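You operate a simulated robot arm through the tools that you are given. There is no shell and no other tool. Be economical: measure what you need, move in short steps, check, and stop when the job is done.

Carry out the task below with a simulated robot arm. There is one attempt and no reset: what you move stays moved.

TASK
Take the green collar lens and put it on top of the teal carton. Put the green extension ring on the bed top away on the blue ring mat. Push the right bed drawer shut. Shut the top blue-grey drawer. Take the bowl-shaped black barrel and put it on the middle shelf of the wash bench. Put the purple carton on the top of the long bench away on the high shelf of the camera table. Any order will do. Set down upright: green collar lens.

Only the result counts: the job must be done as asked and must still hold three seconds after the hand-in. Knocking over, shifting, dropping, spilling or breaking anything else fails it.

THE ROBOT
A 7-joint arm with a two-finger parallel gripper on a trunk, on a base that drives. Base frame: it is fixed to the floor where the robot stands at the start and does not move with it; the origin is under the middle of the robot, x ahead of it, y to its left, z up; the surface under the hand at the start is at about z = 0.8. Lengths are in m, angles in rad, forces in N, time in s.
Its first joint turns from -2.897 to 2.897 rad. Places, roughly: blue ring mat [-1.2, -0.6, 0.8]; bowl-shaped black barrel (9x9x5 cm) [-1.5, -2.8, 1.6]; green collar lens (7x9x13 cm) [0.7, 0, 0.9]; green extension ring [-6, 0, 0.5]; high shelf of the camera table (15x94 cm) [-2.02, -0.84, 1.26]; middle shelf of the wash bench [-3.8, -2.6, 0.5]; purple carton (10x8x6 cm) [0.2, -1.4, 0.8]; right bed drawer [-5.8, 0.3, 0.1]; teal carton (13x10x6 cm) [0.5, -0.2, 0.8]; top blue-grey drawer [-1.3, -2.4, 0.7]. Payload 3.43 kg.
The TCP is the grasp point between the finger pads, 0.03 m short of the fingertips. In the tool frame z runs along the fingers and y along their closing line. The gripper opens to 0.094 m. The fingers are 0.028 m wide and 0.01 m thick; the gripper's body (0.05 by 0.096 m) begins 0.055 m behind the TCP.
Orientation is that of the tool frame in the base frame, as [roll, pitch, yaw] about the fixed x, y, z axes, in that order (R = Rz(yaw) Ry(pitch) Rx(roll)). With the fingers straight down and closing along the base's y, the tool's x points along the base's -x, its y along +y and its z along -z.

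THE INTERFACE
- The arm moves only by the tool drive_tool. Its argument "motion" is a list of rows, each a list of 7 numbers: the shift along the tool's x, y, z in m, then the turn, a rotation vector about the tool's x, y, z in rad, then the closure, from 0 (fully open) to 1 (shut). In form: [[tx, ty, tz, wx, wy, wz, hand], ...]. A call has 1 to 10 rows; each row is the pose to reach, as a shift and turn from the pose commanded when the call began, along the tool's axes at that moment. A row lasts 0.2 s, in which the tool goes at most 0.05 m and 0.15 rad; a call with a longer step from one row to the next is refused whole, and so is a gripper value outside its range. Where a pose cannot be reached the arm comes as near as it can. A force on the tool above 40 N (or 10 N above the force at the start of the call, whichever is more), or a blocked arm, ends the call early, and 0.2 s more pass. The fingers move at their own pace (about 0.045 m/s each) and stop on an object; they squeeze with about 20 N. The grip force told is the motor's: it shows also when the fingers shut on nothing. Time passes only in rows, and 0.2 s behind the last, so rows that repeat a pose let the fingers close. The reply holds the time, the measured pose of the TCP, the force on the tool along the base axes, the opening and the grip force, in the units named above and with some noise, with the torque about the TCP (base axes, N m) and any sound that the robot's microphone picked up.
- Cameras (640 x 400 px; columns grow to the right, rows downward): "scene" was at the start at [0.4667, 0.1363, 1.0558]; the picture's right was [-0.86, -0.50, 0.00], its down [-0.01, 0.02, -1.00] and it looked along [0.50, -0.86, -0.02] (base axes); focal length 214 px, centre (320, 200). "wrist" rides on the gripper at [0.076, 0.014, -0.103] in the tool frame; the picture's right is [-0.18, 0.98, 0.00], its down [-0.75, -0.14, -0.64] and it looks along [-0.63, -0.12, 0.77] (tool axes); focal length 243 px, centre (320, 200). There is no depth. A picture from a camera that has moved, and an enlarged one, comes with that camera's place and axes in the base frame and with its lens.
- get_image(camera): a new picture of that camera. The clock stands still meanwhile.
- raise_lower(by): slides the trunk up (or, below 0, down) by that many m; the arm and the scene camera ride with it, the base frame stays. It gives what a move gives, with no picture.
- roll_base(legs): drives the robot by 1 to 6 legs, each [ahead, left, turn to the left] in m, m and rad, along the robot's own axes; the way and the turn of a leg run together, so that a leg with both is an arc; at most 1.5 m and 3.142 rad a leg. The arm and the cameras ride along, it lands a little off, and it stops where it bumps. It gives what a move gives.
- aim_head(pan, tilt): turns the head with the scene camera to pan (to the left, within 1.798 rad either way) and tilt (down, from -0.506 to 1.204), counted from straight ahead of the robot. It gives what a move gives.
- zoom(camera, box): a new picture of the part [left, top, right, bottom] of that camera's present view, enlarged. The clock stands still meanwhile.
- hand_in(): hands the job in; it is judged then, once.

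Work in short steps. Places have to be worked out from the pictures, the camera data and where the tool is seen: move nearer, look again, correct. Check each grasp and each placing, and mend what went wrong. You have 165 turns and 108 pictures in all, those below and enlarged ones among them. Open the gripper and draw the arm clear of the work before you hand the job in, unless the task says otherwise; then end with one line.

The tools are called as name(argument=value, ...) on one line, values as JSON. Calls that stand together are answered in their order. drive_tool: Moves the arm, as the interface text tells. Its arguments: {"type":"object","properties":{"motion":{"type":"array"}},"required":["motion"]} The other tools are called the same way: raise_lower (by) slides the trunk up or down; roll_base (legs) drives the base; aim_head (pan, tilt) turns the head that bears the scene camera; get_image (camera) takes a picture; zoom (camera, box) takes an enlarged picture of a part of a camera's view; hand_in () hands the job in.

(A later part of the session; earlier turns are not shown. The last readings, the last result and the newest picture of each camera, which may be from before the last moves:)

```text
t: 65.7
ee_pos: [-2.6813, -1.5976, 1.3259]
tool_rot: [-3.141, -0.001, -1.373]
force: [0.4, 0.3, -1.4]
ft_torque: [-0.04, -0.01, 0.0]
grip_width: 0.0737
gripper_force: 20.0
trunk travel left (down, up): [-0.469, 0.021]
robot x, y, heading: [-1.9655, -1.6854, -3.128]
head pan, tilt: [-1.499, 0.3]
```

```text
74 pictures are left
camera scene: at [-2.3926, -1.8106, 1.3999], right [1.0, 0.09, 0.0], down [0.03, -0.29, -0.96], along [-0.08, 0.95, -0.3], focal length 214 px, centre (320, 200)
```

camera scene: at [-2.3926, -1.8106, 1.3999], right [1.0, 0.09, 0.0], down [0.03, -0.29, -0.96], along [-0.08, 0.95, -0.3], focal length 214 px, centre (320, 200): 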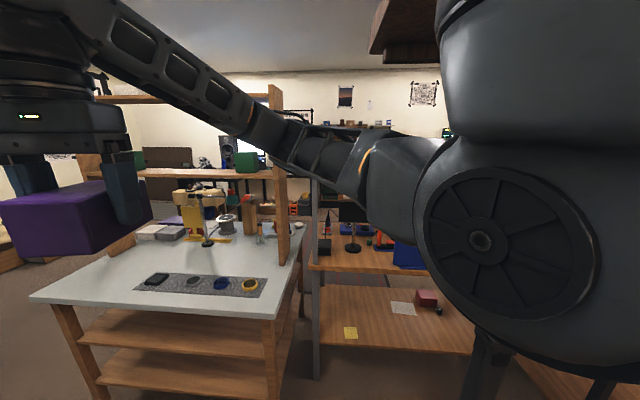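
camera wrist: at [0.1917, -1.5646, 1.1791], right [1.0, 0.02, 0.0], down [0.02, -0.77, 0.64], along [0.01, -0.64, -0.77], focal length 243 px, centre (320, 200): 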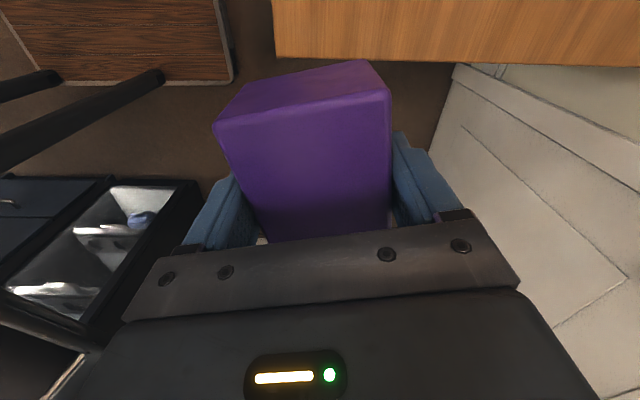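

The bench upright stands at about (−2.6, −1.05). Before turning I'll pull the hand in closer, square it, and back up a bit.

drive_tool(motion=[[0.006, -0.03, -0.01, 0, 0, 0.1, 1], [0.012, -0.06, -0.02, 0, 0, 0.187, 1], [0.018, -0.088, -0.03, 0, 0, 0.187, 1], [0.018, -0.088, -0.03, 0, 0, 0.187, 1]])

roll_base(legs=[[-0.15, 0, 0]])

roll_base(legs=[[0, 0, -1.58]])

aim_head(pan=0.2, tilt=0.3)

get_image(camera="scene")

get_image(camera="wrist")

```text
t: 66.7
ee_pos: [-2.5919, -1.5991, 1.3569]
tool_rot: [3.139, 0.0, -1.56]
force: [0.9, 0.4, -1.0]
ft_torque: [-0.04, 0.01, 0.03]
grip_width: 0.0741
gripper_force: 19.7
trunk travel left (down, up): [-0.469, 0.021]
robot x, y, heading: [-1.965, -1.6804, -3.127]
head pan, tilt: [-1.499, 0.3]
```

```text
t: 68.0
ee_pos: [-2.4411, -1.5971, 1.3569]
tool_rot: [3.141, -0.003, -1.559]
force: [-0.6, -0.7, -1.4]
ft_torque: [0.01, 0.01, -0.02]
grip_width: 0.0744
gripper_force: 20.0
trunk travel left (down, up): [-0.469, 0.021]
robot x, y, heading: [-1.8173, -1.6771, -3.13]
head pan, tilt: [-1.499, 0.3]
```

```text
t: 72.3
ee_pos: [-1.7203, -1.0548, 1.3569]
tool_rot: [3.14, -0.002, 3.135]
force: [0.4, 0.5, -1.3]
ft_torque: [0.01, 0.03, 0.01]
grip_width: 0.0742
gripper_force: 19.6
trunk travel left (down, up): [-0.469, 0.021]
robot x, y, heading: [-1.8141, -1.683, 1.568]
head pan, tilt: [-1.499, 0.3]
```

```text
t: 74.0
ee_pos: [-1.7205, -1.0547, 1.357]
tool_rot: [-3.141, -0.002, 3.136]
force: [-0.2, 0.1, -1.7]
ft_torque: [-0.01, -0.02, 0.02]
grip_width: 0.074
gripper_force: 20.4
trunk travel left (down, up): [-0.469, 0.021]
robot x, y, heading: [-1.8132, -1.6803, 1.569]
head pan, tilt: [0.201, 0.3]
```

```text
73 pictures are left
camera scene: at [-2.0479, -1.1666, 1.3999], right [0.98, 0.2, 0.0], down [0.06, -0.29, -0.96], along [-0.19, 0.94, -0.3], focal length 214 px, centre (320, 200)
```

scene: 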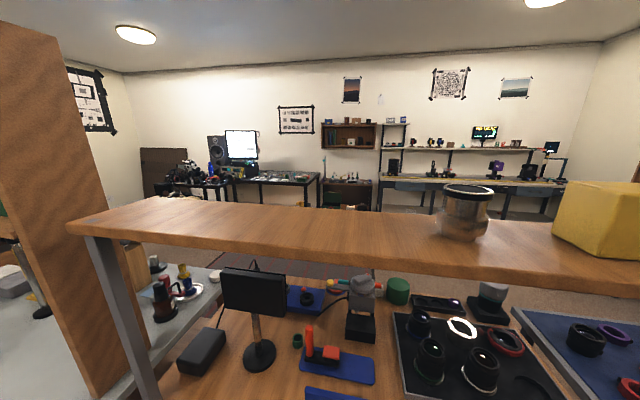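

```text
72 pictures are left
camera wrist: at [-1.7973, -1.0397, 1.4599], right [0.19, 0.98, 0.0], down [0.75, -0.14, 0.64], along [0.63, -0.12, -0.77], focal length 243 px, centre (320, 200)
```

wrist: 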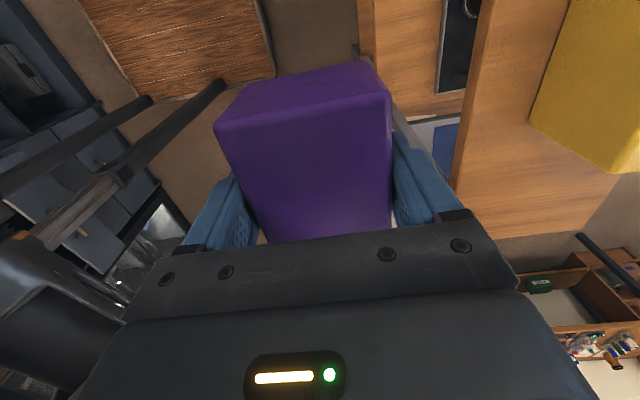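

The shelf top spans y −0.915 to −0.77, with a jar at x≈−1.90. I'll slide left 0.4 m so the hand comes over the free stretch at x≈−2.12.

roll_base(legs=[[0, 0.4, 0]])

aim_head(pan=-0.4, tilt=0.35)

get_image(camera="scene")

get_image(camera="wrist")

```text
t: 76.5
ee_pos: [-2.1229, -1.0538, 1.3578]
tool_rot: [-3.141, -0.001, 3.139]
force: [0.4, 0.4, 0.0]
ft_torque: [0.04, 0.0, -0.02]
grip_width: 0.074
gripper_force: 19.7
trunk travel left (down, up): [-0.469, 0.021]
robot x, y, heading: [-2.2179, -1.6798, 1.576]
head pan, tilt: [0.201, 0.3]
```

```text
t: 77.5
ee_pos: [-2.1234, -1.0542, 1.3575]
tool_rot: [3.14, -0.002, 3.14]
force: [0.4, -0.2, -1.1]
ft_torque: [-0.02, -0.01, -0.01]
grip_width: 0.0741
gripper_force: 20.3
trunk travel left (down, up): [-0.469, 0.021]
robot x, y, heading: [-2.2182, -1.6835, 1.575]
head pan, tilt: [-0.4, 0.351]
```

```text
71 pictures are left
camera scene: at [-2.3956, -1.1726, 1.3952], right [0.92, -0.39, 0.0], down [-0.13, -0.32, -0.94], along [0.36, 0.87, -0.34], focal length 214 px, centre (320, 200)
```

scene: 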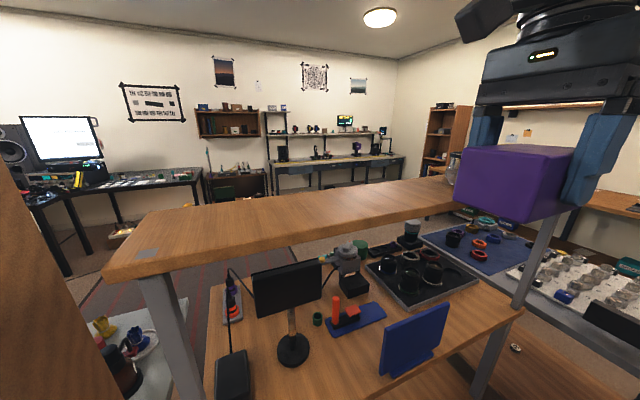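

```text
70 pictures are left
camera wrist: at [-2.2, -1.0396, 1.4599], right [0.19, 0.98, 0.0], down [0.75, -0.14, 0.64], along [0.63, -0.12, -0.77], focal length 243 px, centre (320, 200)
```

wrist: 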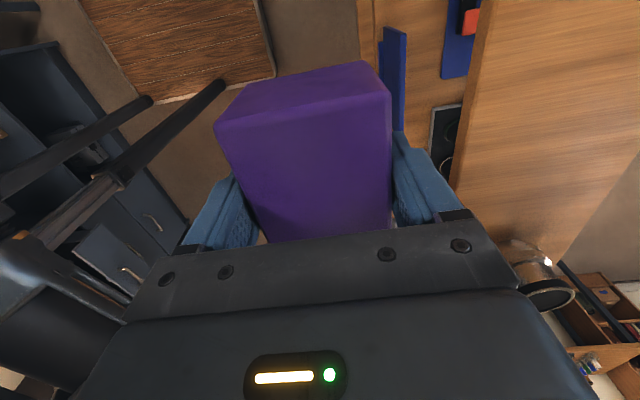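

Extend +y by 0.21 over the shelf.

drive_tool(motion=[[0, 0.045, 0, 0, 0, 0, 1], [0, 0.09, 0, 0, 0, 0, 1], [0, 0.135, 0, 0, 0, 0, 1], [0, 0.18, 0, 0, 0, 0, 1], [0, 0.211, 0, 0, 0, 0, 1], [0, 0.211, 0.03, 0, 0, 0, 1], [0, 0.211, 0.03, 0, 0, 0, 1]])

get_image(camera="scene")

```text
t: 79.1
ee_pos: [-2.1232, -0.8431, 1.3275]
tool_rot: [3.141, 0.0, 3.138]
force: [-0.2, -0.1, -2.3]
ft_torque: [0.03, -0.02, -0.02]
grip_width: 0.0741
gripper_force: 20.0
trunk travel left (down, up): [-0.469, 0.021]
robot x, y, heading: [-2.2195, -1.6803, 1.572]
head pan, tilt: [-0.4, 0.351]
```

```text
69 pictures are left
camera scene: at [-2.3957, -1.1726, 1.3952], right [0.92, -0.39, 0.0], down [-0.13, -0.32, -0.94], along [0.36, 0.87, -0.34], focal length 214 px, centre (320, 200)
```

scene: 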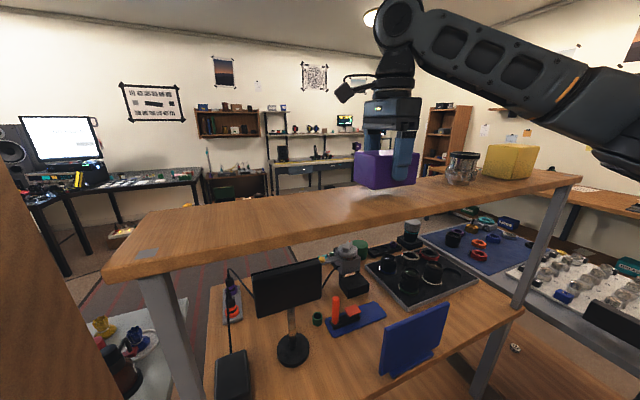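

Well centred and clear of the jar. Lower until contact.

drive_tool(motion=[[0, 0, 0.01, 0, 0, 0, 1], [0, 0, 0.015, 0, 0, 0, 1], [0, 0, 0.018, 0, 0, 0, 1], [0, 0, 0.02, 0, 0, 0, 1], [0, 0, 0.02, 0, 0, 0, 1]])

zoom(camera="scene", box=[310, 80, 500, 220])

```text
t: 80.3
ee_pos: [-2.1228, -0.8429, 1.3083]
tool_rot: [-3.14, -0.002, 3.14]
force: [0.4, -0.4, -1.6]
ft_torque: [-0.01, -0.01, 0.0]
grip_width: 0.074
gripper_force: 20.7
trunk travel left (down, up): [-0.469, 0.021]
robot x, y, heading: [-2.2159, -1.6783, 1.572]
head pan, tilt: [-0.4, 0.351]
```

```text
2.86 times, centred on (405, 150) of scene
camera zoom: at [-2.3956, -1.1726, 1.3952], right [0.92, -0.39, 0.0], down [-0.13, -0.32, -0.94], along [0.36, 0.87, -0.34], focal length 613 px, centre (77, 343)
```

zoom: 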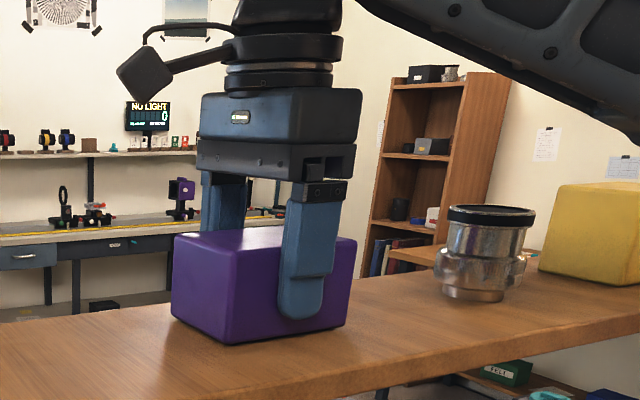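

drive_tool(motion=[[0, 0, 0.001, 0, 0, 0, 1], [0, 0, 0.002, 0, 0, 0, 1], [0, 0, 0.003, 0, 0, 0, 1], [0, 0, 0.0035, 0, 0, 0, 1], [0, 0, 0.0035, 0, 0, 0, 1]])

```text
t: 81.5
ee_pos: [-2.1239, -0.8428, 1.3042]
tool_rot: [3.14, -0.001, 3.138]
force: [0.3, 4.0, 15.5]
ft_torque: [0.04, -0.02, -0.01]
grip_width: 0.0743
gripper_force: 20.0
trunk travel left (down, up): [-0.469, 0.021]
robot x, y, heading: [-2.2134, -1.6771, 1.573]
head pan, tilt: [-0.4, 0.351]
```

Contact made. Ease off 1 mm, open fully and rise.

drive_tool(motion=[[0, 0, -0.0015, 0, 0, 0, 1], [0, 0, -0.0015, 0, 0, 0, 0], [0, 0, -0.0015, 0, 0, 0, 0], [0, 0, -0.0015, 0, 0, 0, 0], [0, 0, -0.03, 0, 0, 0, 0], [0, 0, -0.06, 0, 0, 0, 0], [0, 0, -0.09, 0, 0, 0, 0], [0, 0, -0.09, 0, 0, 0, 0]])

zoom(camera="scene", box=[310, 80, 500, 220])

```text
t: 83.3
ee_pos: [-2.1216, -0.8415, 1.3941]
tool_rot: [-3.141, -0.001, 3.14]
force: [0.5, -0.1, 0.7]
ft_torque: [0.01, 0.02, 0.01]
grip_width: 0.0943
gripper_force: 0.1
trunk travel left (down, up): [-0.469, 0.021]
robot x, y, heading: [-2.2143, -1.6789, 1.573]
head pan, tilt: [-0.4, 0.351]
```

```text
2.86 times, centred on (405, 150) of scene
camera zoom: at [-2.3956, -1.1728, 1.3953], right [0.92, -0.39, 0.0], down [-0.13, -0.32, -0.94], along [0.36, 0.87, -0.34], focal length 613 px, centre (77, 343)
```

zoom: 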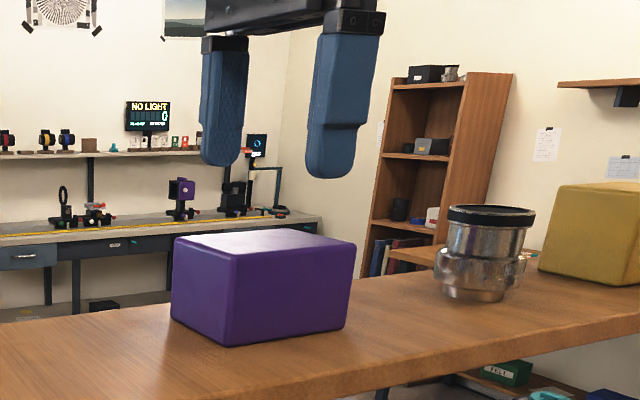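

Purple carton placed. Retract the arm, then turn clockwise to face the drawer cabinet.

drive_tool(motion=[[0, -0.045, 0, 0, 0, 0, 0], [0, -0.09, 0, 0, 0, 0, 0], [0, -0.135, 0, 0, 0, 0, 0.3], [0, -0.18, 0, 0, 0, 0, 0.6], [0, -0.2, 0, 0, 0, 0, 1], [0, -0.2, 0, 0, 0, 0, 1]])

roll_base(legs=[[0, -0.15, 0], [0, 0, -3.14]])

aim_head(pan=0.5, tilt=0.3)

get_image(camera="scene")

```text
t: 84.7
ee_pos: [-2.1235, -1.0421, 1.3936]
tool_rot: [3.141, -0.002, 3.138]
force: [0.5, -0.7, 0.0]
ft_torque: [0.02, 0.01, 0.05]
grip_width: 0.0078
gripper_force: 0.0
trunk travel left (down, up): [-0.469, 0.021]
robot x, y, heading: [-2.2102, -1.6833, 1.568]
head pan, tilt: [-0.4, 0.351]
```

```text
t: 93.4
ee_pos: [-2.1395, -2.3195, 1.3931]
tool_rot: [3.141, -0.003, 0.025]
force: [1.0, 0.5, 0.6]
ft_torque: [-0.05, -0.05, -0.01]
grip_width: 0.0
gripper_force: 20.1
trunk travel left (down, up): [-0.469, 0.021]
robot x, y, heading: [-2.0675, -1.6801, -1.54]
head pan, tilt: [-0.4, 0.351]
```

```text
t: 94.6
ee_pos: [-2.1397, -2.3202, 1.394]
tool_rot: [3.14, -0.001, 0.025]
force: [0.1, -0.6, 0.5]
ft_torque: [-0.01, 0.02, 0.01]
grip_width: 0.0
gripper_force: 20.3
trunk travel left (down, up): [-0.469, 0.021]
robot x, y, heading: [-2.0655, -1.6838, -1.538]
head pan, tilt: [0.499, 0.3]
```

```text
66 pictures are left
camera scene: at [-1.7919, -2.1766, 1.4], right [-0.86, -0.5, 0.0], down [-0.15, 0.26, -0.96], along [0.48, -0.83, -0.3], focal length 214 px, centre (320, 200)
```

scene: 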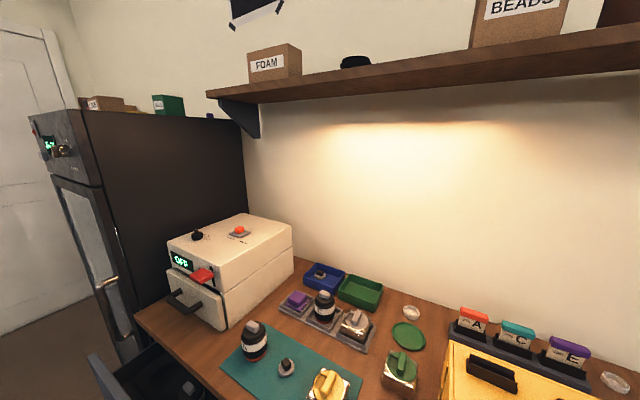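

The barrel sits alone on the wall shelf between FOAM and BEADS. First the drawer: reposition so the hand can come down in front of it, and look.

roll_base(legs=[[-0.13, 0, 0], [0, 0.31, 0]])

aim_head(pan=0.5, tilt=0.8)

get_image(camera="scene")

```text
t: 97.5
ee_pos: [-1.8342, -2.1784, 1.394]
tool_rot: [3.141, -0.001, 0.026]
force: [-0.8, -0.4, 0.7]
ft_torque: [-0.01, -0.02, -0.02]
grip_width: 0.0003
gripper_force: 20.6
trunk travel left (down, up): [-0.469, 0.021]
robot x, y, heading: [-1.7584, -1.5365, -1.544]
head pan, tilt: [0.499, 0.3]
```

```text
t: 98.5
ee_pos: [-1.8331, -2.1792, 1.3948]
tool_rot: [3.141, -0.003, 0.027]
force: [0.4, -0.2, 0.2]
ft_torque: [0.0, 0.0, -0.03]
grip_width: 0.0
gripper_force: 19.4
trunk travel left (down, up): [-0.469, 0.021]
robot x, y, heading: [-1.7599, -1.5374, -1.538]
head pan, tilt: [0.499, 0.799]
```

```text
65 pictures are left
camera scene: at [-1.4923, -2.0247, 1.3557], right [-0.86, -0.5, 0.0], down [-0.36, 0.62, -0.7], along [0.35, -0.6, -0.72], focal length 214 px, centre (320, 200)
```

scene: 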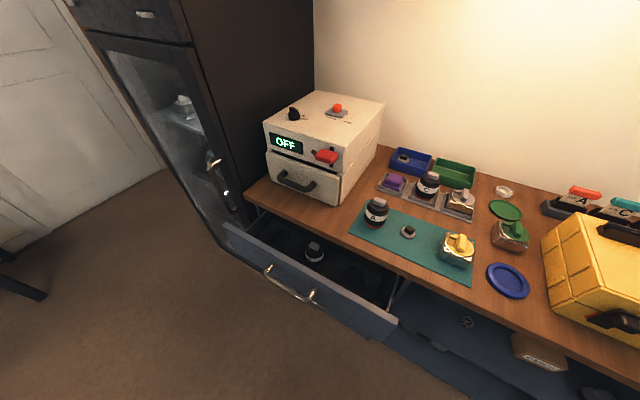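

Drawer front: x −1.58…−0.96, y≈−2.235, handle at about (−1.27, −2.20, 0.68); counter edge y≈−2.36. I'll swing the closed hand sideways while tilting it 45° so the fingertips lead.

drive_tool(motion=[[0.048, 0, 0, -0.0785, 0, 0, 1], [0.096, 0, 0, -0.157, 0, 0, 1], [0.144, 0, 0, -0.2355, 0, 0, 1], [0.192, 0, 0, -0.314, 0, 0, 1], [0.24, 0, 0, -0.3925, 0, 0, 1], [0.288, 0, 0, -0.471, 0, 0, 1], [0.336, 0, 0, -0.55, 0, 0, 1], [0.384, 0, 0, -0.628, 0, 0, 1], [0.432, 0, 0, -0.707, 0, 0, 1], [0.48, 0, 0, -0.785, 0, 0, 1]])

raise_lower(by=-0.4)

get_image(camera="scene")

```text
t: 100.7
ee_pos: [-1.3245, -2.3233, 1.4174]
tool_rot: [2.358, 0.003, 0.039]
force: [-2.1, -0.7, 0.9]
ft_torque: [0.08, -0.01, 0.04]
grip_width: 0.0001
gripper_force: 20.0
out of reach, approached as far as the arm can: row 4, 5, 6, 7, 8, 9, 10
trunk travel left (down, up): [-0.469, 0.021]
robot x, y, heading: [-1.7596, -1.5395, -1.543]
head pan, tilt: [0.499, 0.799]
```

```text
t: 104.5
ee_pos: [-1.3215, -2.3223, 1.0163]
tool_rot: [2.359, 0.003, 0.046]
force: [0.1, 0.4, -0.4]
ft_torque: [-0.02, 0.0, -0.03]
grip_width: 0.0
gripper_force: 19.7
trunk travel left (down, up): [-0.069, 0.421]
robot x, y, heading: [-1.7593, -1.5377, -1.54]
head pan, tilt: [0.499, 0.799]
```

```text
64 pictures are left
camera scene: at [-1.4923, -2.0247, 0.9556], right [-0.86, -0.5, 0.0], down [-0.36, 0.62, -0.7], along [0.35, -0.6, -0.72], focal length 214 px, centre (320, 200)
```

scene: 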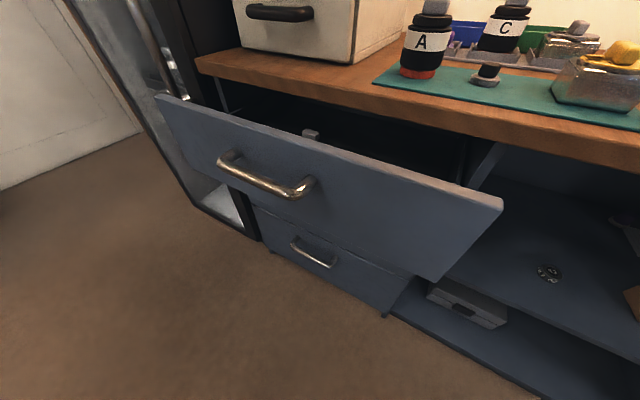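

Panel top is z≈0.78, y≈−2.25; handle at (−1.27, −2.215, 0.70). Bring the hand back toward me, then down in front of the handle.

drive_tool(motion=[[0.01, -0.03, -0.03, 0, 0, 0, 1], [0.025, -0.06, -0.06, 0, 0, 0, 1], [0.04, -0.09, -0.09, 0, 0, 0, 1], [0.05, -0.121, -0.12, 0, 0, 0, 1], [0.05, -0.121, -0.12, 0, 0, 0, 1]])

get_image(camera="scene")

```text
t: 105.7
ee_pos: [-1.2163, -2.2705, 1.0488]
tool_rot: [2.358, 0.002, 0.049]
force: [-0.3, -0.1, 0.6]
ft_torque: [0.01, 0.0, 0.0]
grip_width: 0.0002
gripper_force: 19.9
out of reach, approached as far as the arm can: row 1, 2, 3, 4, 5
trunk travel left (down, up): [-0.069, 0.421]
robot x, y, heading: [-1.76, -1.5403, -1.538]
head pan, tilt: [0.499, 0.799]
```

```text
63 pictures are left
camera scene: at [-1.4922, -2.0247, 0.9556], right [-0.86, -0.5, 0.0], down [-0.36, 0.62, -0.7], along [0.35, -0.6, -0.72], focal length 214 px, centre (320, 200)
```

scene: 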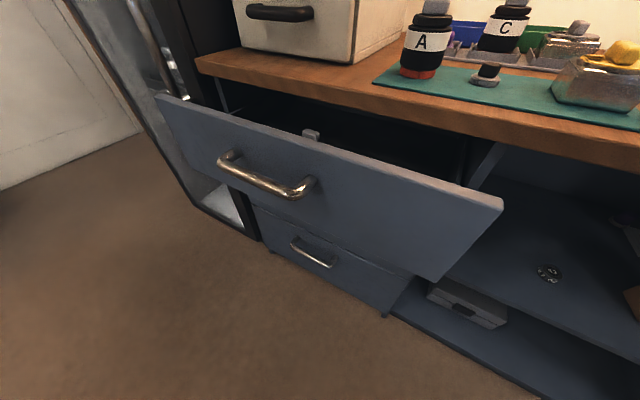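

The tilted hand can't come nearer than ~0.9 m here, so I'll move the base back and right to gain room.

roll_base(legs=[[0, -0.1, 0], [-0.12, 0, 0]])

drive_tool(motion=[[0, -0.032, 0.032, 0, 0, 0, 1], [0, -0.064, 0.064, 0, 0, 0, 1], [0, -0.096, 0.096, 0, 0, 0, 1], [0, -0.128, 0.128, 0, 0, 0, 1], [0, -0.16, 0.16, 0, 0, 0, 1], [0, -0.192, 0.192, 0, 0, 0, 1], [0, -0.22, 0.22, 0, 0, 0, 1], [0, -0.22, 0.22, 0, 0, 0, 1]])

get_image(camera="scene")

```text
t: 107.7
ee_pos: [-1.3214, -2.1544, 1.0472]
tool_rot: [2.358, 0.003, 0.047]
force: [-0.1, -0.2, 0.3]
ft_torque: [-0.01, -0.02, 0.0]
grip_width: 0.0
gripper_force: 20.2
trunk travel left (down, up): [-0.069, 0.421]
robot x, y, heading: [-1.8645, -1.4219, -1.541]
head pan, tilt: [0.499, 0.799]
```

```text
t: 109.2
ee_pos: [-1.3231, -2.1544, 0.7691]
tool_rot: [2.35, -0.003, 0.045]
force: [0.0, 0.3, 0.1]
ft_torque: [0.02, 0.0, -0.03]
grip_width: 0.0002
gripper_force: 20.1
out of reach, approached as far as the arm can: row 1, 2, 3, 4
trunk travel left (down, up): [-0.069, 0.421]
robot x, y, heading: [-1.8651, -1.4211, -1.542]
head pan, tilt: [0.499, 0.799]
stopped in row 7: the force on the tool passed its limit at 48 N (the readings are from after the stop); the commanded pose is now the measured one
```

```text
62 pictures are left
camera scene: at [-1.5964, -1.9085, 0.9556], right [-0.86, -0.5, 0.0], down [-0.36, 0.62, -0.7], along [0.35, -0.6, -0.72], focal length 214 px, centre (320, 200)
```

scene: 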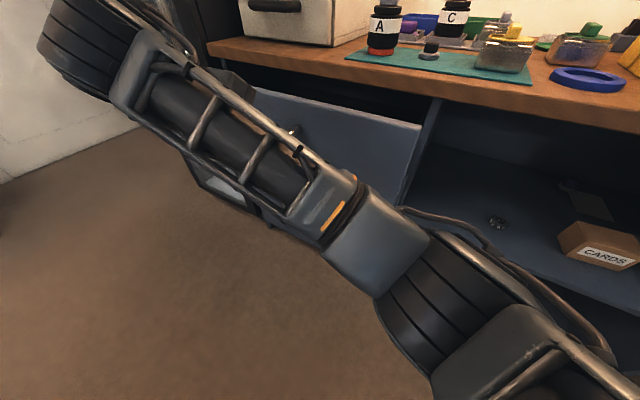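

Something was touched; check with the wrist camera.

get_image(camera="wrist")

```text
61 pictures are left
camera wrist: at [-1.2504, -2.0894, 0.852], right [-0.15, -0.7, 0.7], down [-0.78, 0.52, 0.35], along [-0.61, -0.49, -0.62], focal length 243 px, centre (320, 200)
```

wrist: 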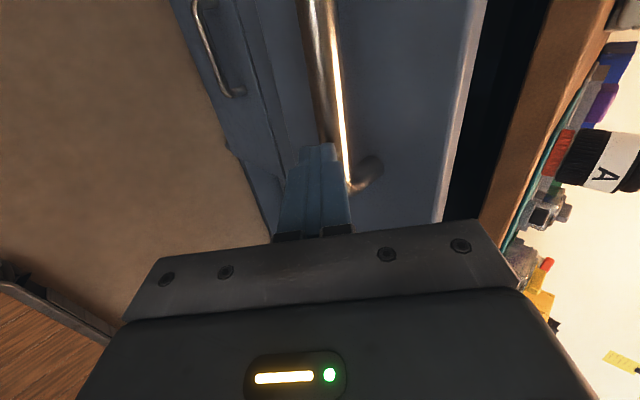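

The fingertips are resting at the handle's right end. Back off a little, shift to the handle centre, and drop to handle height.

drive_tool(motion=[[0, -0.018, -0.032, 0, 0, 0, 1], [0.045, -0.018, -0.032, 0, 0, 0, 1], [0.05, -0.035, -0.015, 0, 0, 0, 1], [0.05, -0.055, 0.005, 0, 0, 0, 1], [0.05, -0.055, 0.005, 0, 0, 0, 1]])

get_image(camera="wrist")

```text
t: 110.4
ee_pos: [-1.2742, -2.1178, 0.7259]
tool_rot: [2.351, -0.004, 0.047]
force: [0.0, -0.8, -0.8]
ft_torque: [-0.01, 0.02, 0.01]
grip_width: 0.0
gripper_force: 20.1
trunk travel left (down, up): [-0.069, 0.421]
robot x, y, heading: [-1.8621, -1.4208, -1.544]
head pan, tilt: [0.499, 0.799]
```

```text
60 pictures are left
camera wrist: at [-1.2021, -2.0518, 0.8085], right [-0.15, -0.7, 0.7], down [-0.78, 0.52, 0.35], along [-0.61, -0.49, -0.62], focal length 243 px, centre (320, 200)
```

wrist: 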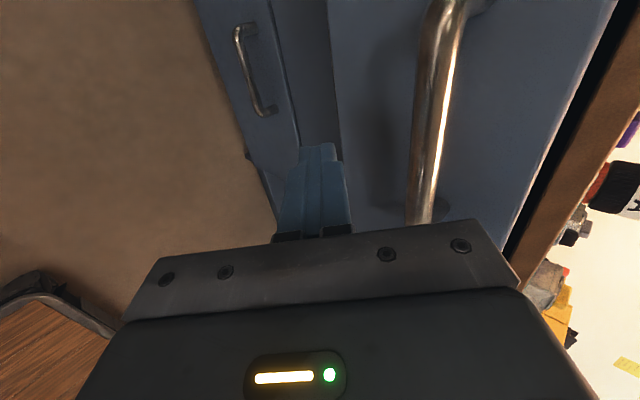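

The handle is nearer z≈0.74; raise 3 cm and push forward gently.

drive_tool(motion=[[0, 0.021, -0.021, 0, 0, 0, 1], [0, 0.042, 0, 0, 0, 0, 1], [0, 0.06, 0.018, 0, 0, 0, 1], [0, 0.075, 0.033, 0, 0, 0, 1], [0, 0.09, 0.048, 0, 0, 0, 1], [0, 0.105, 0.063, 0, 0, 0, 1], [0, 0.12, 0.078, 0, 0, 0, 1], [0, 0.135, 0.093, 0, 0, 0, 1]])

get_image(camera="wrist")

```text
t: 112.4
ee_pos: [-1.2907, -2.2617, 0.6636]
tool_rot: [2.426, 0.093, 0.049]
force: [0.8, 0.1, 0.4]
ft_torque: [-0.02, 0.0, 0.04]
grip_width: 0.0
gripper_force: 20.2
trunk travel left (down, up): [-0.069, 0.421]
robot x, y, heading: [-1.8601, -1.4213, -1.542]
head pan, tilt: [0.499, 0.799]
stopped in row 8: the arm was blocked; the commanded pose is now the measured one
```

```text
59 pictures are left
camera wrist: at [-1.2106, -2.2011, 0.7427], right [-0.09, -0.75, 0.66], down [-0.74, 0.49, 0.46], along [-0.67, -0.45, -0.59], focal length 243 px, centre (320, 200)
```

wrist: 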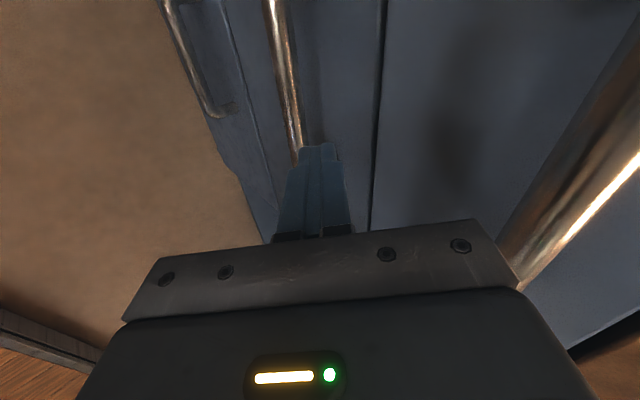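

The tool slid down. Look from the scene camera to see the drawer state.

aim_head(pan=0.75, tilt=0.55)

get_image(camera="scene")

```text
t: 113.2
ee_pos: [-1.2915, -2.2615, 0.6644]
tool_rot: [2.424, 0.091, 0.051]
force: [-0.4, -0.1, 0.2]
ft_torque: [0.01, -0.02, 0.06]
grip_width: 0.0002
gripper_force: 19.8
trunk travel left (down, up): [-0.069, 0.421]
robot x, y, heading: [-1.8635, -1.4243, -1.539]
head pan, tilt: [0.75, 0.55]
```

```text
58 pictures are left
camera scene: at [-1.5739, -1.9028, 0.9769], right [-0.71, -0.7, 0.0], down [-0.37, 0.37, -0.85], along [0.6, -0.61, -0.52], focal length 214 px, centre (320, 200)
```

scene: 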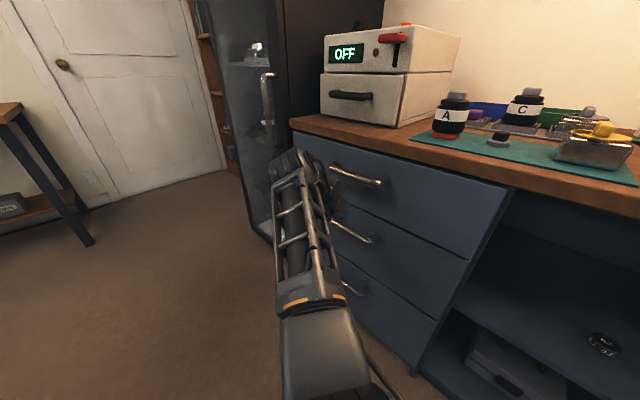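

The top drawer now looks flush. Zoom to verify.

zoom(camera="scene", box=[280, 100, 540, 280])

```text
2.22 times, centred on (410, 190) of scene
camera zoom: at [-1.5739, -1.9028, 0.9769], right [-0.71, -0.7, 0.0], down [-0.37, 0.37, -0.85], along [0.6, -0.61, -0.52], focal length 477 px, centre (120, 222)
```

zoom: 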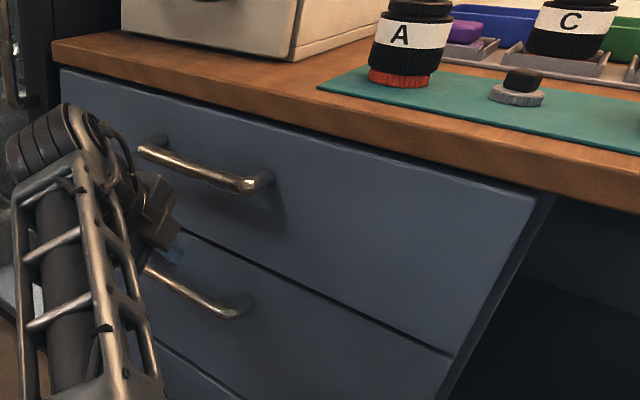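

Drawer is shut. Back the hand off, raise the trunk and look at the barrel on the shelf.

drive_tool(motion=[[0, -0.03, -0.026, 0, 0, 0, 1], [0, -0.06, -0.053, 0, 0, 0, 1], [0, -0.09, -0.079, 0, 0, 0, 1], [0, -0.09, -0.079, 0, 0, 0, 1]])

raise_lower(by=0.42)

aim_head(pan=0.1, tilt=-0.1)

get_image(camera="scene")

```text
t: 114.2
ee_pos: [-1.2952, -2.1401, 0.6664]
tool_rot: [2.423, 0.091, 0.05]
force: [0.1, 0.3, 0.0]
ft_torque: [0.01, 0.05, 0.01]
grip_width: 0.0001
gripper_force: 19.5
trunk travel left (down, up): [-0.069, 0.421]
robot x, y, heading: [-1.8628, -1.4245, -1.542]
head pan, tilt: [0.75, 0.55]
```

```text
refused: 0.42 is not a number from -0.4 to 0.4
```

```text
t: 115.2
ee_pos: [-1.2952, -2.1411, 0.6649]
tool_rot: [2.423, 0.09, 0.05]
force: [-0.6, 0.1, -0.7]
ft_torque: [-0.02, 0.0, 0.0]
grip_width: 0.0
gripper_force: 20.0
trunk travel left (down, up): [-0.069, 0.421]
robot x, y, heading: [-1.8663, -1.4276, -1.546]
head pan, tilt: [0.099, -0.099]
```

```text
56 pictures are left
camera scene: at [-1.6257, -1.9253, 1.0364], right [-0.99, -0.13, 0.0], down [0.01, -0.1, -1.0], along [0.13, -0.99, 0.1], focal length 214 px, centre (320, 200)
```

scene: 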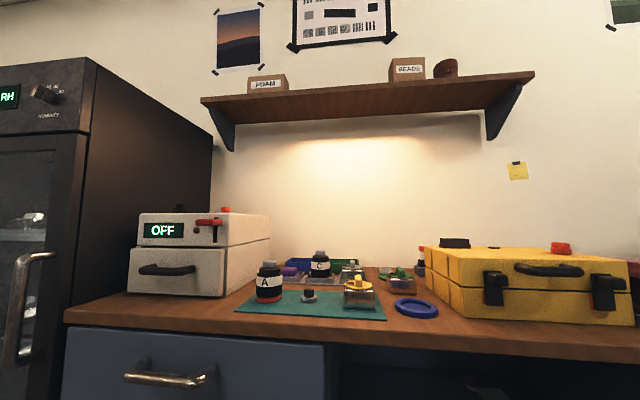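

Raise in an allowed step and look again.

raise_lower(by=0.4)

get_image(camera="scene")

zoom(camera="scene", box=[180, 60, 500, 260])

```text
t: 119.0
ee_pos: [-1.295, -2.1418, 1.0648]
tool_rot: [2.424, 0.09, 0.05]
force: [0.4, 0.6, -0.7]
ft_torque: [0.01, 0.01, -0.02]
grip_width: 0.0002
gripper_force: 20.1
trunk travel left (down, up): [-0.469, 0.021]
robot x, y, heading: [-1.8645, -1.4234, -1.541]
head pan, tilt: [0.099, -0.099]
```

```text
55 pictures are left
camera scene: at [-1.6257, -1.9253, 1.4364], right [-0.99, -0.13, 0.0], down [0.01, -0.1, -1.0], along [0.13, -0.99, 0.1], focal length 214 px, centre (320, 200)
```

scene: 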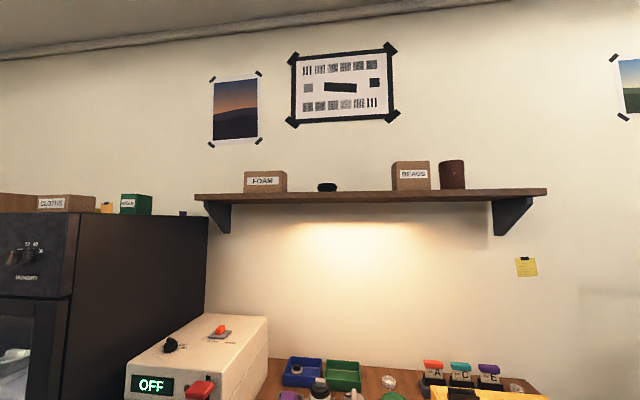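

```text
2.00 times, centred on (340, 160) of scene
camera zoom: at [-1.6257, -1.9253, 1.4364], right [-0.99, -0.13, 0.0], down [0.01, -0.1, -1.0], along [0.13, -0.99, 0.1], focal length 429 px, centre (280, 280)
```

zoom: 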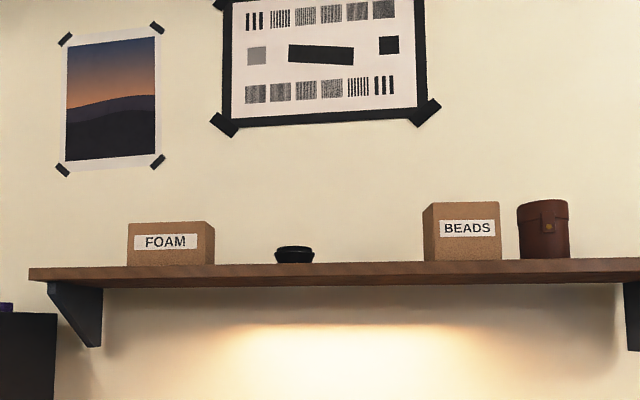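

The barrel is at about (−1.54, −2.80), bottom z≈1.54; shelf front edge y≈−2.68. I want the hand near-horizontal with its camera on top, so I'll try rolling the hand about its axis.

drive_tool(motion=[[0, 0, 0, 0, 0, 0.15, 1], [0, 0, 0, 0, 0, 0.3, 0.8], [0, 0, 0, 0, 0, 0.45, 0.6], [0, 0, 0, 0, 0, 0.6, 0.4], [0, 0, 0, 0, 0, 0.75, 0.2], [0, 0, 0, 0, 0, 0.9, 0], [0, 0, 0, 0, 0, 1.05, 0], [0, 0, 0, 0, 0, 1.2, 0], [0, 0, 0, 0, 0, 1.35, 0], [0, 0, 0, 0, 0, 1.5, 0]])

```text
t: 121.2
ee_pos: [-1.3358, -2.1407, 1.0794]
tool_rot: [2.665, -0.567, -0.856]
force: [0.8, -0.3, 0.0]
ft_torque: [0.0, 0.01, 0.01]
grip_width: 0.0942
gripper_force: 0.0
out of reach, approached as far as the arm can: row 7, 8, 9, 10
trunk travel left (down, up): [-0.469, 0.021]
robot x, y, heading: [-1.8657, -1.4239, -1.542]
head pan, tilt: [0.099, -0.099]
```

The wrist roll hits a limit because the arm is swung left; with the hand ahead-right there will be room. Swing the hand to the right and up first.

drive_tool(motion=[[-0.0125, 0.0427, -0.0136, 0, 0, 0, 0], [-0.025, 0.0854, -0.0271, 0, 0, 0, 0], [-0.0374, 0.1281, -0.0407, 0, 0, 0, 0], [-0.0499, 0.1708, -0.0543, 0, 0, 0, 0], [-0.0624, 0.2136, -0.0679, 0, 0, 0, 0], [-0.0749, 0.2563, -0.0814, 0, 0, 0, 0], [-0.0874, 0.299, -0.095, 0, 0, 0, 0], [-0.0998, 0.3417, -0.1086, 0, 0, 0, 0], [-0.1123, 0.3844, -0.1221, 0, 0, 0, 0], [-0.1248, 0.4271, -0.1357, 0, 0, 0, 0]])

```text
t: 123.4
ee_pos: [-1.7577, -2.1366, 1.2592]
tool_rot: [2.62, -0.484, -0.825]
force: [0.1, 0.4, -0.1]
ft_torque: [0.0, -0.02, -0.01]
grip_width: 0.0941
gripper_force: 0.0
trunk travel left (down, up): [-0.469, 0.021]
robot x, y, heading: [-1.8628, -1.4262, -1.54]
head pan, tilt: [0.099, -0.099]
```

Now rotate to near-horizontal (15% pitch down), camera on top, moving slightly forward and up.

drive_tool(motion=[[0.0167, 0.0129, -0.002, -0.0189, 0.0917, 0.0814, 0], [0.0335, 0.0258, -0.004, -0.0379, 0.1834, 0.1628, 0], [0.0502, 0.0387, -0.006, -0.0568, 0.2751, 0.2443, 0], [0.0669, 0.0516, -0.008, -0.0757, 0.3669, 0.3257, 0], [0.0836, 0.0644, -0.01, -0.0947, 0.4586, 0.4071, 0], [0.1004, 0.0773, -0.012, -0.1136, 0.5503, 0.4885, 0], [0.1171, 0.0902, -0.0139, -0.1325, 0.642, 0.57, 0], [0.1338, 0.1031, -0.0159, -0.1515, 0.7337, 0.6514, 0], [0.1338, 0.1031, -0.0159, -0.1515, 0.7337, 0.6514, 0]])

get_image(camera="wrist")

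```text
t: 124.1
ee_pos: [-1.7642, -2.1662, 1.2718]
tool_rot: [2.583, -0.677, -0.871]
force: [0.4, -0.6, 0.1]
ft_torque: [-0.01, 0.0, 0.01]
grip_width: 0.0942
gripper_force: 0.1
trunk travel left (down, up): [-0.469, 0.021]
robot x, y, heading: [-1.8643, -1.423, -1.548]
head pan, tilt: [0.099, -0.099]
stopped in row 3: the arm was blocked; the commanded pose is now the measured one
```

```text
53 pictures are left
camera wrist: at [-1.7329, -2.1395, 1.3937], right [-0.94, -0.18, 0.29], down [-0.22, 0.97, -0.11], along [-0.26, -0.16, -0.95], focal length 243 px, centre (320, 200)
```

wrist: 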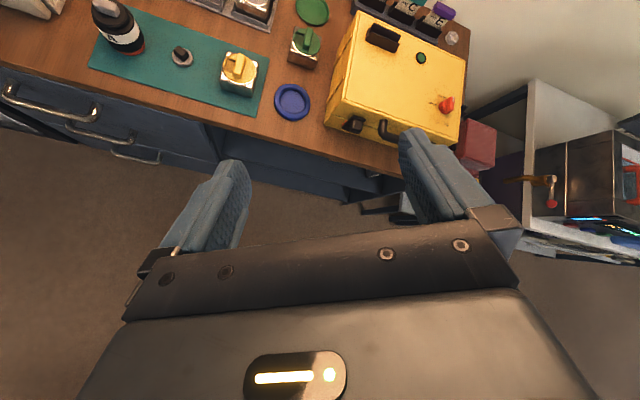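

The wrist roll joint is at its limit. I'll unwind it the other way round (pure roll about the tool axis).

drive_tool(motion=[[0, 0, 0, 0, 0, -0.15, 0], [0, 0, 0, 0, 0, -0.3, 0], [0, 0, 0, 0, 0, -0.45, 0], [0, 0, 0, 0, 0, -0.6, 0], [0, 0, 0, 0, 0, -0.75, 0], [0, 0, 0, 0, 0, -0.9, 0], [0, 0, 0, 0, 0, -1.05, 0], [0, 0, 0, 0, 0, -1.2, 0], [0, 0, 0, 0, 0, -1.35, 0], [0, 0, 0, 0, 0, -1.5, 0]])

drive_tool(motion=[[0, 0, 0, 0, 0, -0.15, 0], [0, 0, 0, 0, 0, -0.3, 0], [0, 0, 0, 0, 0, -0.45, 0], [0, 0, 0, 0, 0, -0.6, 0], [0, 0, 0, 0, 0, -0.75, 0], [0, 0, 0, 0, 0, -0.9, 0], [0, 0, 0, 0, 0, -1.05, 0], [0, 0, 0, 0, 0, -1.2, 0], [0, 0, 0, 0, 0, -1.35, 0], [0, 0, 0, 0, 0, -1.5, 0]])

drive_tool(motion=[[0, 0, 0, 0, 0, -0.15, 0], [0, 0, 0, 0, 0, -0.3, 0], [0, 0, 0, 0, 0, -0.45, 0], [0, 0, 0, 0, 0, -0.6, 0], [0, 0, 0, 0, 0, -0.75, 0], [0, 0, 0, 0, 0, -0.9, 0], [0, 0, 0, 0, 0, -1.05, 0], [0, 0, 0, 0, 0, -1.2, 0], [0, 0, 0, 0, 0, -1.35, 0], [0, 0, 0, 0, 0, -1.5, 0]])

```text
t: 126.3
ee_pos: [-1.7641, -2.1661, 1.2724]
tool_rot: [2.361, 0.376, 0.276]
force: [1.5, -0.2, 0.1]
ft_torque: [0.02, 0.01, -0.01]
grip_width: 0.0938
gripper_force: 0.2
trunk travel left (down, up): [-0.469, 0.021]
robot x, y, heading: [-1.8632, -1.4223, -1.544]
head pan, tilt: [0.099, -0.099]
```

```text
t: 128.5
ee_pos: [-1.7635, -2.1662, 1.2737]
tool_rot: [-2.691, 0.746, 2.111]
force: [-0.7, 0.4, 1.0]
ft_torque: [-0.02, 0.0, 0.01]
grip_width: 0.0941
gripper_force: 0.1
trunk travel left (down, up): [-0.469, 0.021]
robot x, y, heading: [-1.8651, -1.421, -1.54]
head pan, tilt: [0.099, -0.099]
```

```text
t: 130.7
ee_pos: [-1.7643, -2.1655, 1.2727]
tool_rot: [-2.326, -0.274, -2.971]
force: [-0.6, -0.6, 0.5]
ft_torque: [0.02, 0.01, 0.01]
grip_width: 0.0939
gripper_force: 0.0
trunk travel left (down, up): [-0.469, 0.021]
robot x, y, heading: [-1.8612, -1.4207, -1.541]
head pan, tilt: [0.099, -0.099]
```

It's unwinding freely. Continue.

drive_tool(motion=[[0, 0, 0, 0, 0, -0.15, 0], [0, 0, 0, 0, 0, -0.3, 0], [0, 0, 0, 0, 0, -0.45, 0], [0, 0, 0, 0, 0, -0.6, 0], [0, 0, 0, 0, 0, -0.75, 0], [0, 0, 0, 0, 0, -0.9, 0], [0, 0, 0, 0, 0, -1.05, 0], [0, 0, 0, 0, 0, -1.15, 0]])

```text
t: 132.5
ee_pos: [-1.7481, -2.2025, 1.2062]
tool_rot: [-3.075, -0.861, -1.736]
force: [-0.5, 0.2, 0.3]
ft_torque: [-0.03, 0.0, -0.01]
grip_width: 0.0939
gripper_force: 0.1
out of reach, approached as far as the arm can: row 4, 5, 6, 7, 8
trunk travel left (down, up): [-0.469, 0.021]
robot x, y, heading: [-1.8643, -1.4231, -1.541]
head pan, tilt: [0.099, -0.099]
```

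Camera is now on top with the hand pitched down 40°. Lift it to z≈1.5, shift left, and level it further.

drive_tool(motion=[[0.0329, -0.0214, -0.018, 0.0106, 0.0632, -0.011, 0], [0.0658, -0.0428, -0.0359, 0.0212, 0.1265, -0.022, 0], [0.0986, -0.0641, -0.0539, 0.0319, 0.1897, -0.034, 0], [0.1315, -0.0855, -0.0718, 0.0425, 0.253, -0.045, 0], [0.1644, -0.1069, -0.0898, 0.0531, 0.3162, -0.056, 0], [0.1972, -0.1283, -0.1077, 0.0638, 0.3795, -0.067, 0], [0.2301, -0.1496, -0.1257, 0.0744, 0.4428, -0.078, 0], [0.263, -0.171, -0.1436, 0.085, 0.506, -0.09, 0], [0.263, -0.171, -0.1436, 0.085, 0.506, -0.09, 0]])

get_image(camera="wrist")

```text
t: 134.5
ee_pos: [-1.5972, -2.2858, 1.5049]
tool_rot: [3.134, -1.359, -1.564]
force: [0.5, 0.1, -0.6]
ft_torque: [-0.01, 0.02, -0.01]
grip_width: 0.094
gripper_force: 0.0
out of reach, approached as far as the arm can: row 1, 2
trunk travel left (down, up): [-0.469, 0.021]
robot x, y, heading: [-1.8638, -1.4231, -1.537]
head pan, tilt: [0.099, -0.099]
```

```text
52 pictures are left
camera wrist: at [-1.6122, -2.2028, 1.6015], right [-0.98, 0.04, -0.18], down [0.14, 0.79, -0.6], along [0.12, -0.62, -0.78], focal length 243 px, centre (320, 200)
```

wrist: 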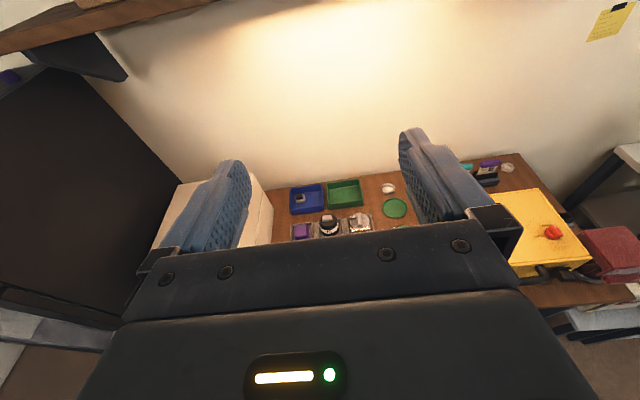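

Orientation is right. Raise to z≈1.64, then drive forward 0.3 m to view the barrel.

drive_tool(motion=[[0.035, -0.012, -0.007, 0, 0, 0, 0], [0.07, -0.025, -0.015, 0, 0, 0, 0], [0.105, -0.038, -0.022, 0, 0, 0, 0], [0.137, -0.05, -0.029, 0, 0, 0, 0], [0.137, -0.05, -0.029, 0, 0, 0, 0]])

roll_base(legs=[[0.25, 0, 0]])

get_image(camera="wrist")

get_image(camera="scene")

```text
t: 135.7
ee_pos: [-1.5469, -2.287, 1.6458]
tool_rot: [3.137, -1.358, -1.566]
force: [0.6, -0.1, -0.9]
ft_torque: [-0.05, 0.0, -0.02]
grip_width: 0.0937
gripper_force: 0.1
trunk travel left (down, up): [-0.469, 0.021]
robot x, y, heading: [-1.8651, -1.4232, -1.539]
head pan, tilt: [0.099, -0.099]
```

```text
t: 137.5
ee_pos: [-1.5393, -2.5388, 1.6445]
tool_rot: [3.136, -1.357, -1.564]
force: [-0.5, 0.3, 0.8]
ft_torque: [-0.01, -0.02, 0.02]
grip_width: 0.094
gripper_force: 0.0
trunk travel left (down, up): [-0.469, 0.021]
robot x, y, heading: [-1.854, -1.6757, -1.548]
head pan, tilt: [0.099, -0.099]
```

```text
51 pictures are left
camera wrist: at [-1.5551, -2.4538, 1.7411], right [-0.98, 0.04, -0.18], down [0.14, 0.79, -0.6], along [0.12, -0.62, -0.78], focal length 243 px, centre (320, 200)
```

wrist: 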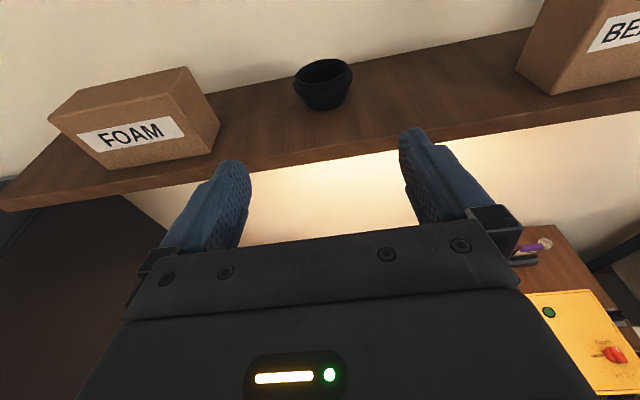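

```text
50 pictures are left
camera scene: at [-1.6189, -2.1749, 1.4366], right [-0.99, -0.13, 0.0], down [0.01, -0.1, -0.99], along [0.13, -0.99, 0.1], focal length 214 px, centre (320, 200)
```

scene: 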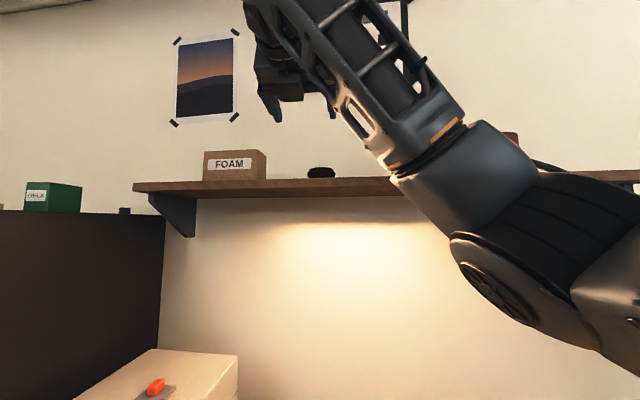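

Barrel is visible. Zoom to measure it.

zoom(camera="wrist", box=[260, 30, 400, 130])

```text
4.00 times, centred on (330, 80) of wrist
camera zoom: at [-1.5551, -2.4538, 1.7411], right [-0.98, 0.04, -0.18], down [0.14, 0.79, -0.6], along [0.12, -0.62, -0.78], focal length 970 px, centre (280, 680)
```

zoom: 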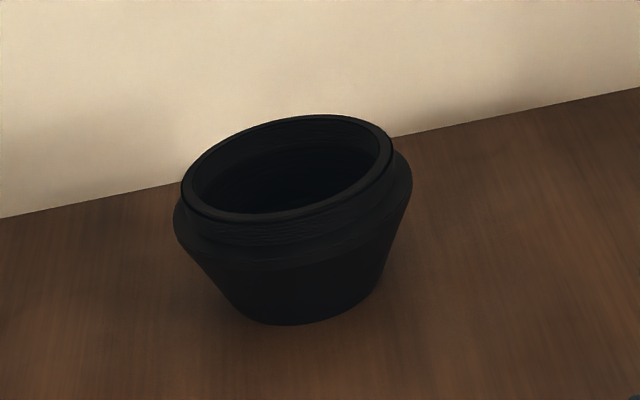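

The bowl has a ~7.2 cm neck at z≈1.58–1.592 above a wider shoulder; centre (−1.542, −2.793). I'll grip the neck from the front. Drive forward 0.18 at height and re-measure.

roll_base(legs=[[0.17, 0, 0]])

get_image(camera="wrist")

```text
t: 139.0
ee_pos: [-1.5361, -2.7072, 1.6441]
tool_rot: [3.137, -1.357, -1.566]
force: [-0.3, 0.0, -0.1]
ft_torque: [0.02, -0.01, 0.04]
grip_width: 0.0941
gripper_force: 0.0
trunk travel left (down, up): [-0.469, 0.021]
robot x, y, heading: [-1.8476, -1.8403, -1.543]
head pan, tilt: [0.099, -0.099]
```

```text
48 pictures are left
camera wrist: at [-1.5505, -2.6234, 1.7411], right [-0.98, 0.04, -0.18], down [0.14, 0.79, -0.6], along [0.12, -0.62, -0.78], focal length 243 px, centre (320, 200)
```

wrist: 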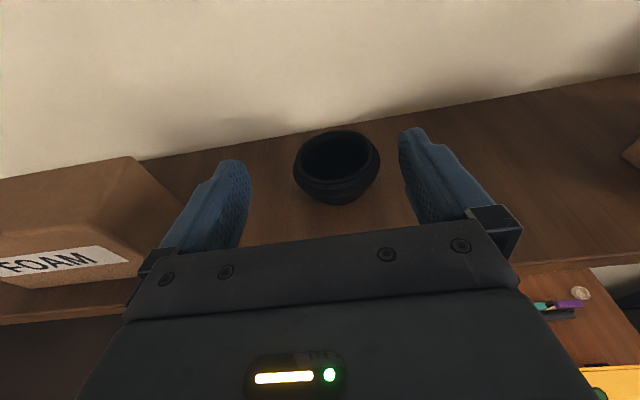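

Centre refined to (−1.545, −2.788). Lower to z≈1.599, then advance.

drive_tool(motion=[[-0.022, 0.0095, 0.005, 0, 0, 0, 0], [-0.044, 0.0095, 0.0095, 0, 0, 0, 0], [-0.036, 0.0095, 0.05, 0, 0, 0, 0], [-0.027, 0.0095, 0.0886, 0, 0, 0, 0], [-0.027, 0.0095, 0.0886, 0, 0, 0, 0]])

get_image(camera="wrist")

zoom(camera="scene", box=[200, 60, 480, 240])

```text
t: 140.2
ee_pos: [-1.5466, -2.7872, 1.5996]
tool_rot: [3.136, -1.358, -1.566]
force: [0.3, -0.1, 0.2]
ft_torque: [0.02, 0.0, 0.01]
grip_width: 0.0941
gripper_force: 0.1
trunk travel left (down, up): [-0.469, 0.021]
robot x, y, heading: [-1.8484, -1.8434, -1.543]
head pan, tilt: [0.099, -0.099]
```

```text
47 pictures are left
camera wrist: at [-1.561, -2.7039, 1.6958], right [-0.98, 0.04, -0.18], down [0.14, 0.79, -0.6], along [0.12, -0.62, -0.78], focal length 243 px, centre (320, 200)
```

wrist: 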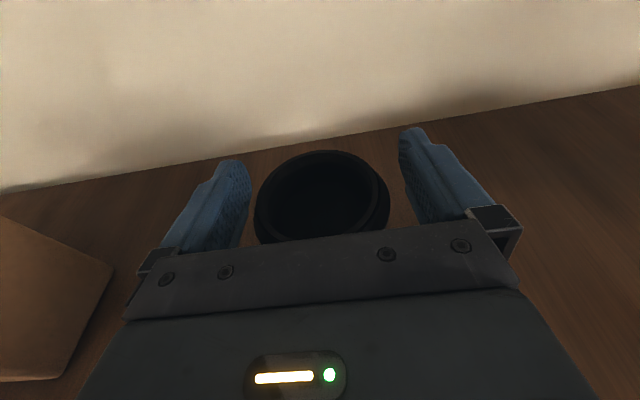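

```text
2.22 times, centred on (340, 150) of scene
camera zoom: at [-1.6142, -2.3448, 1.4365], right [-0.99, -0.13, 0.0], down [0.01, -0.1, -1.0], along [0.13, -0.99, 0.1], focal length 477 px, centre (276, 311)
```

zoom: 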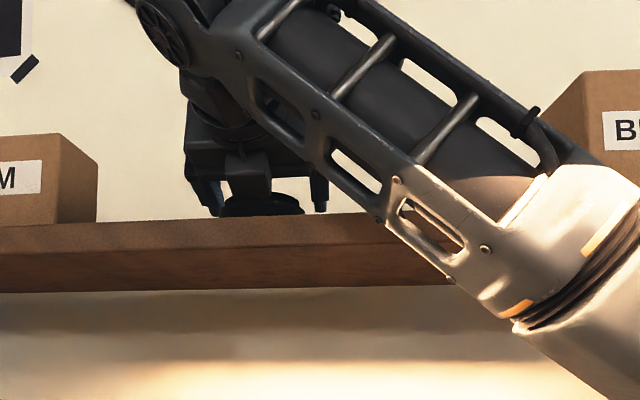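

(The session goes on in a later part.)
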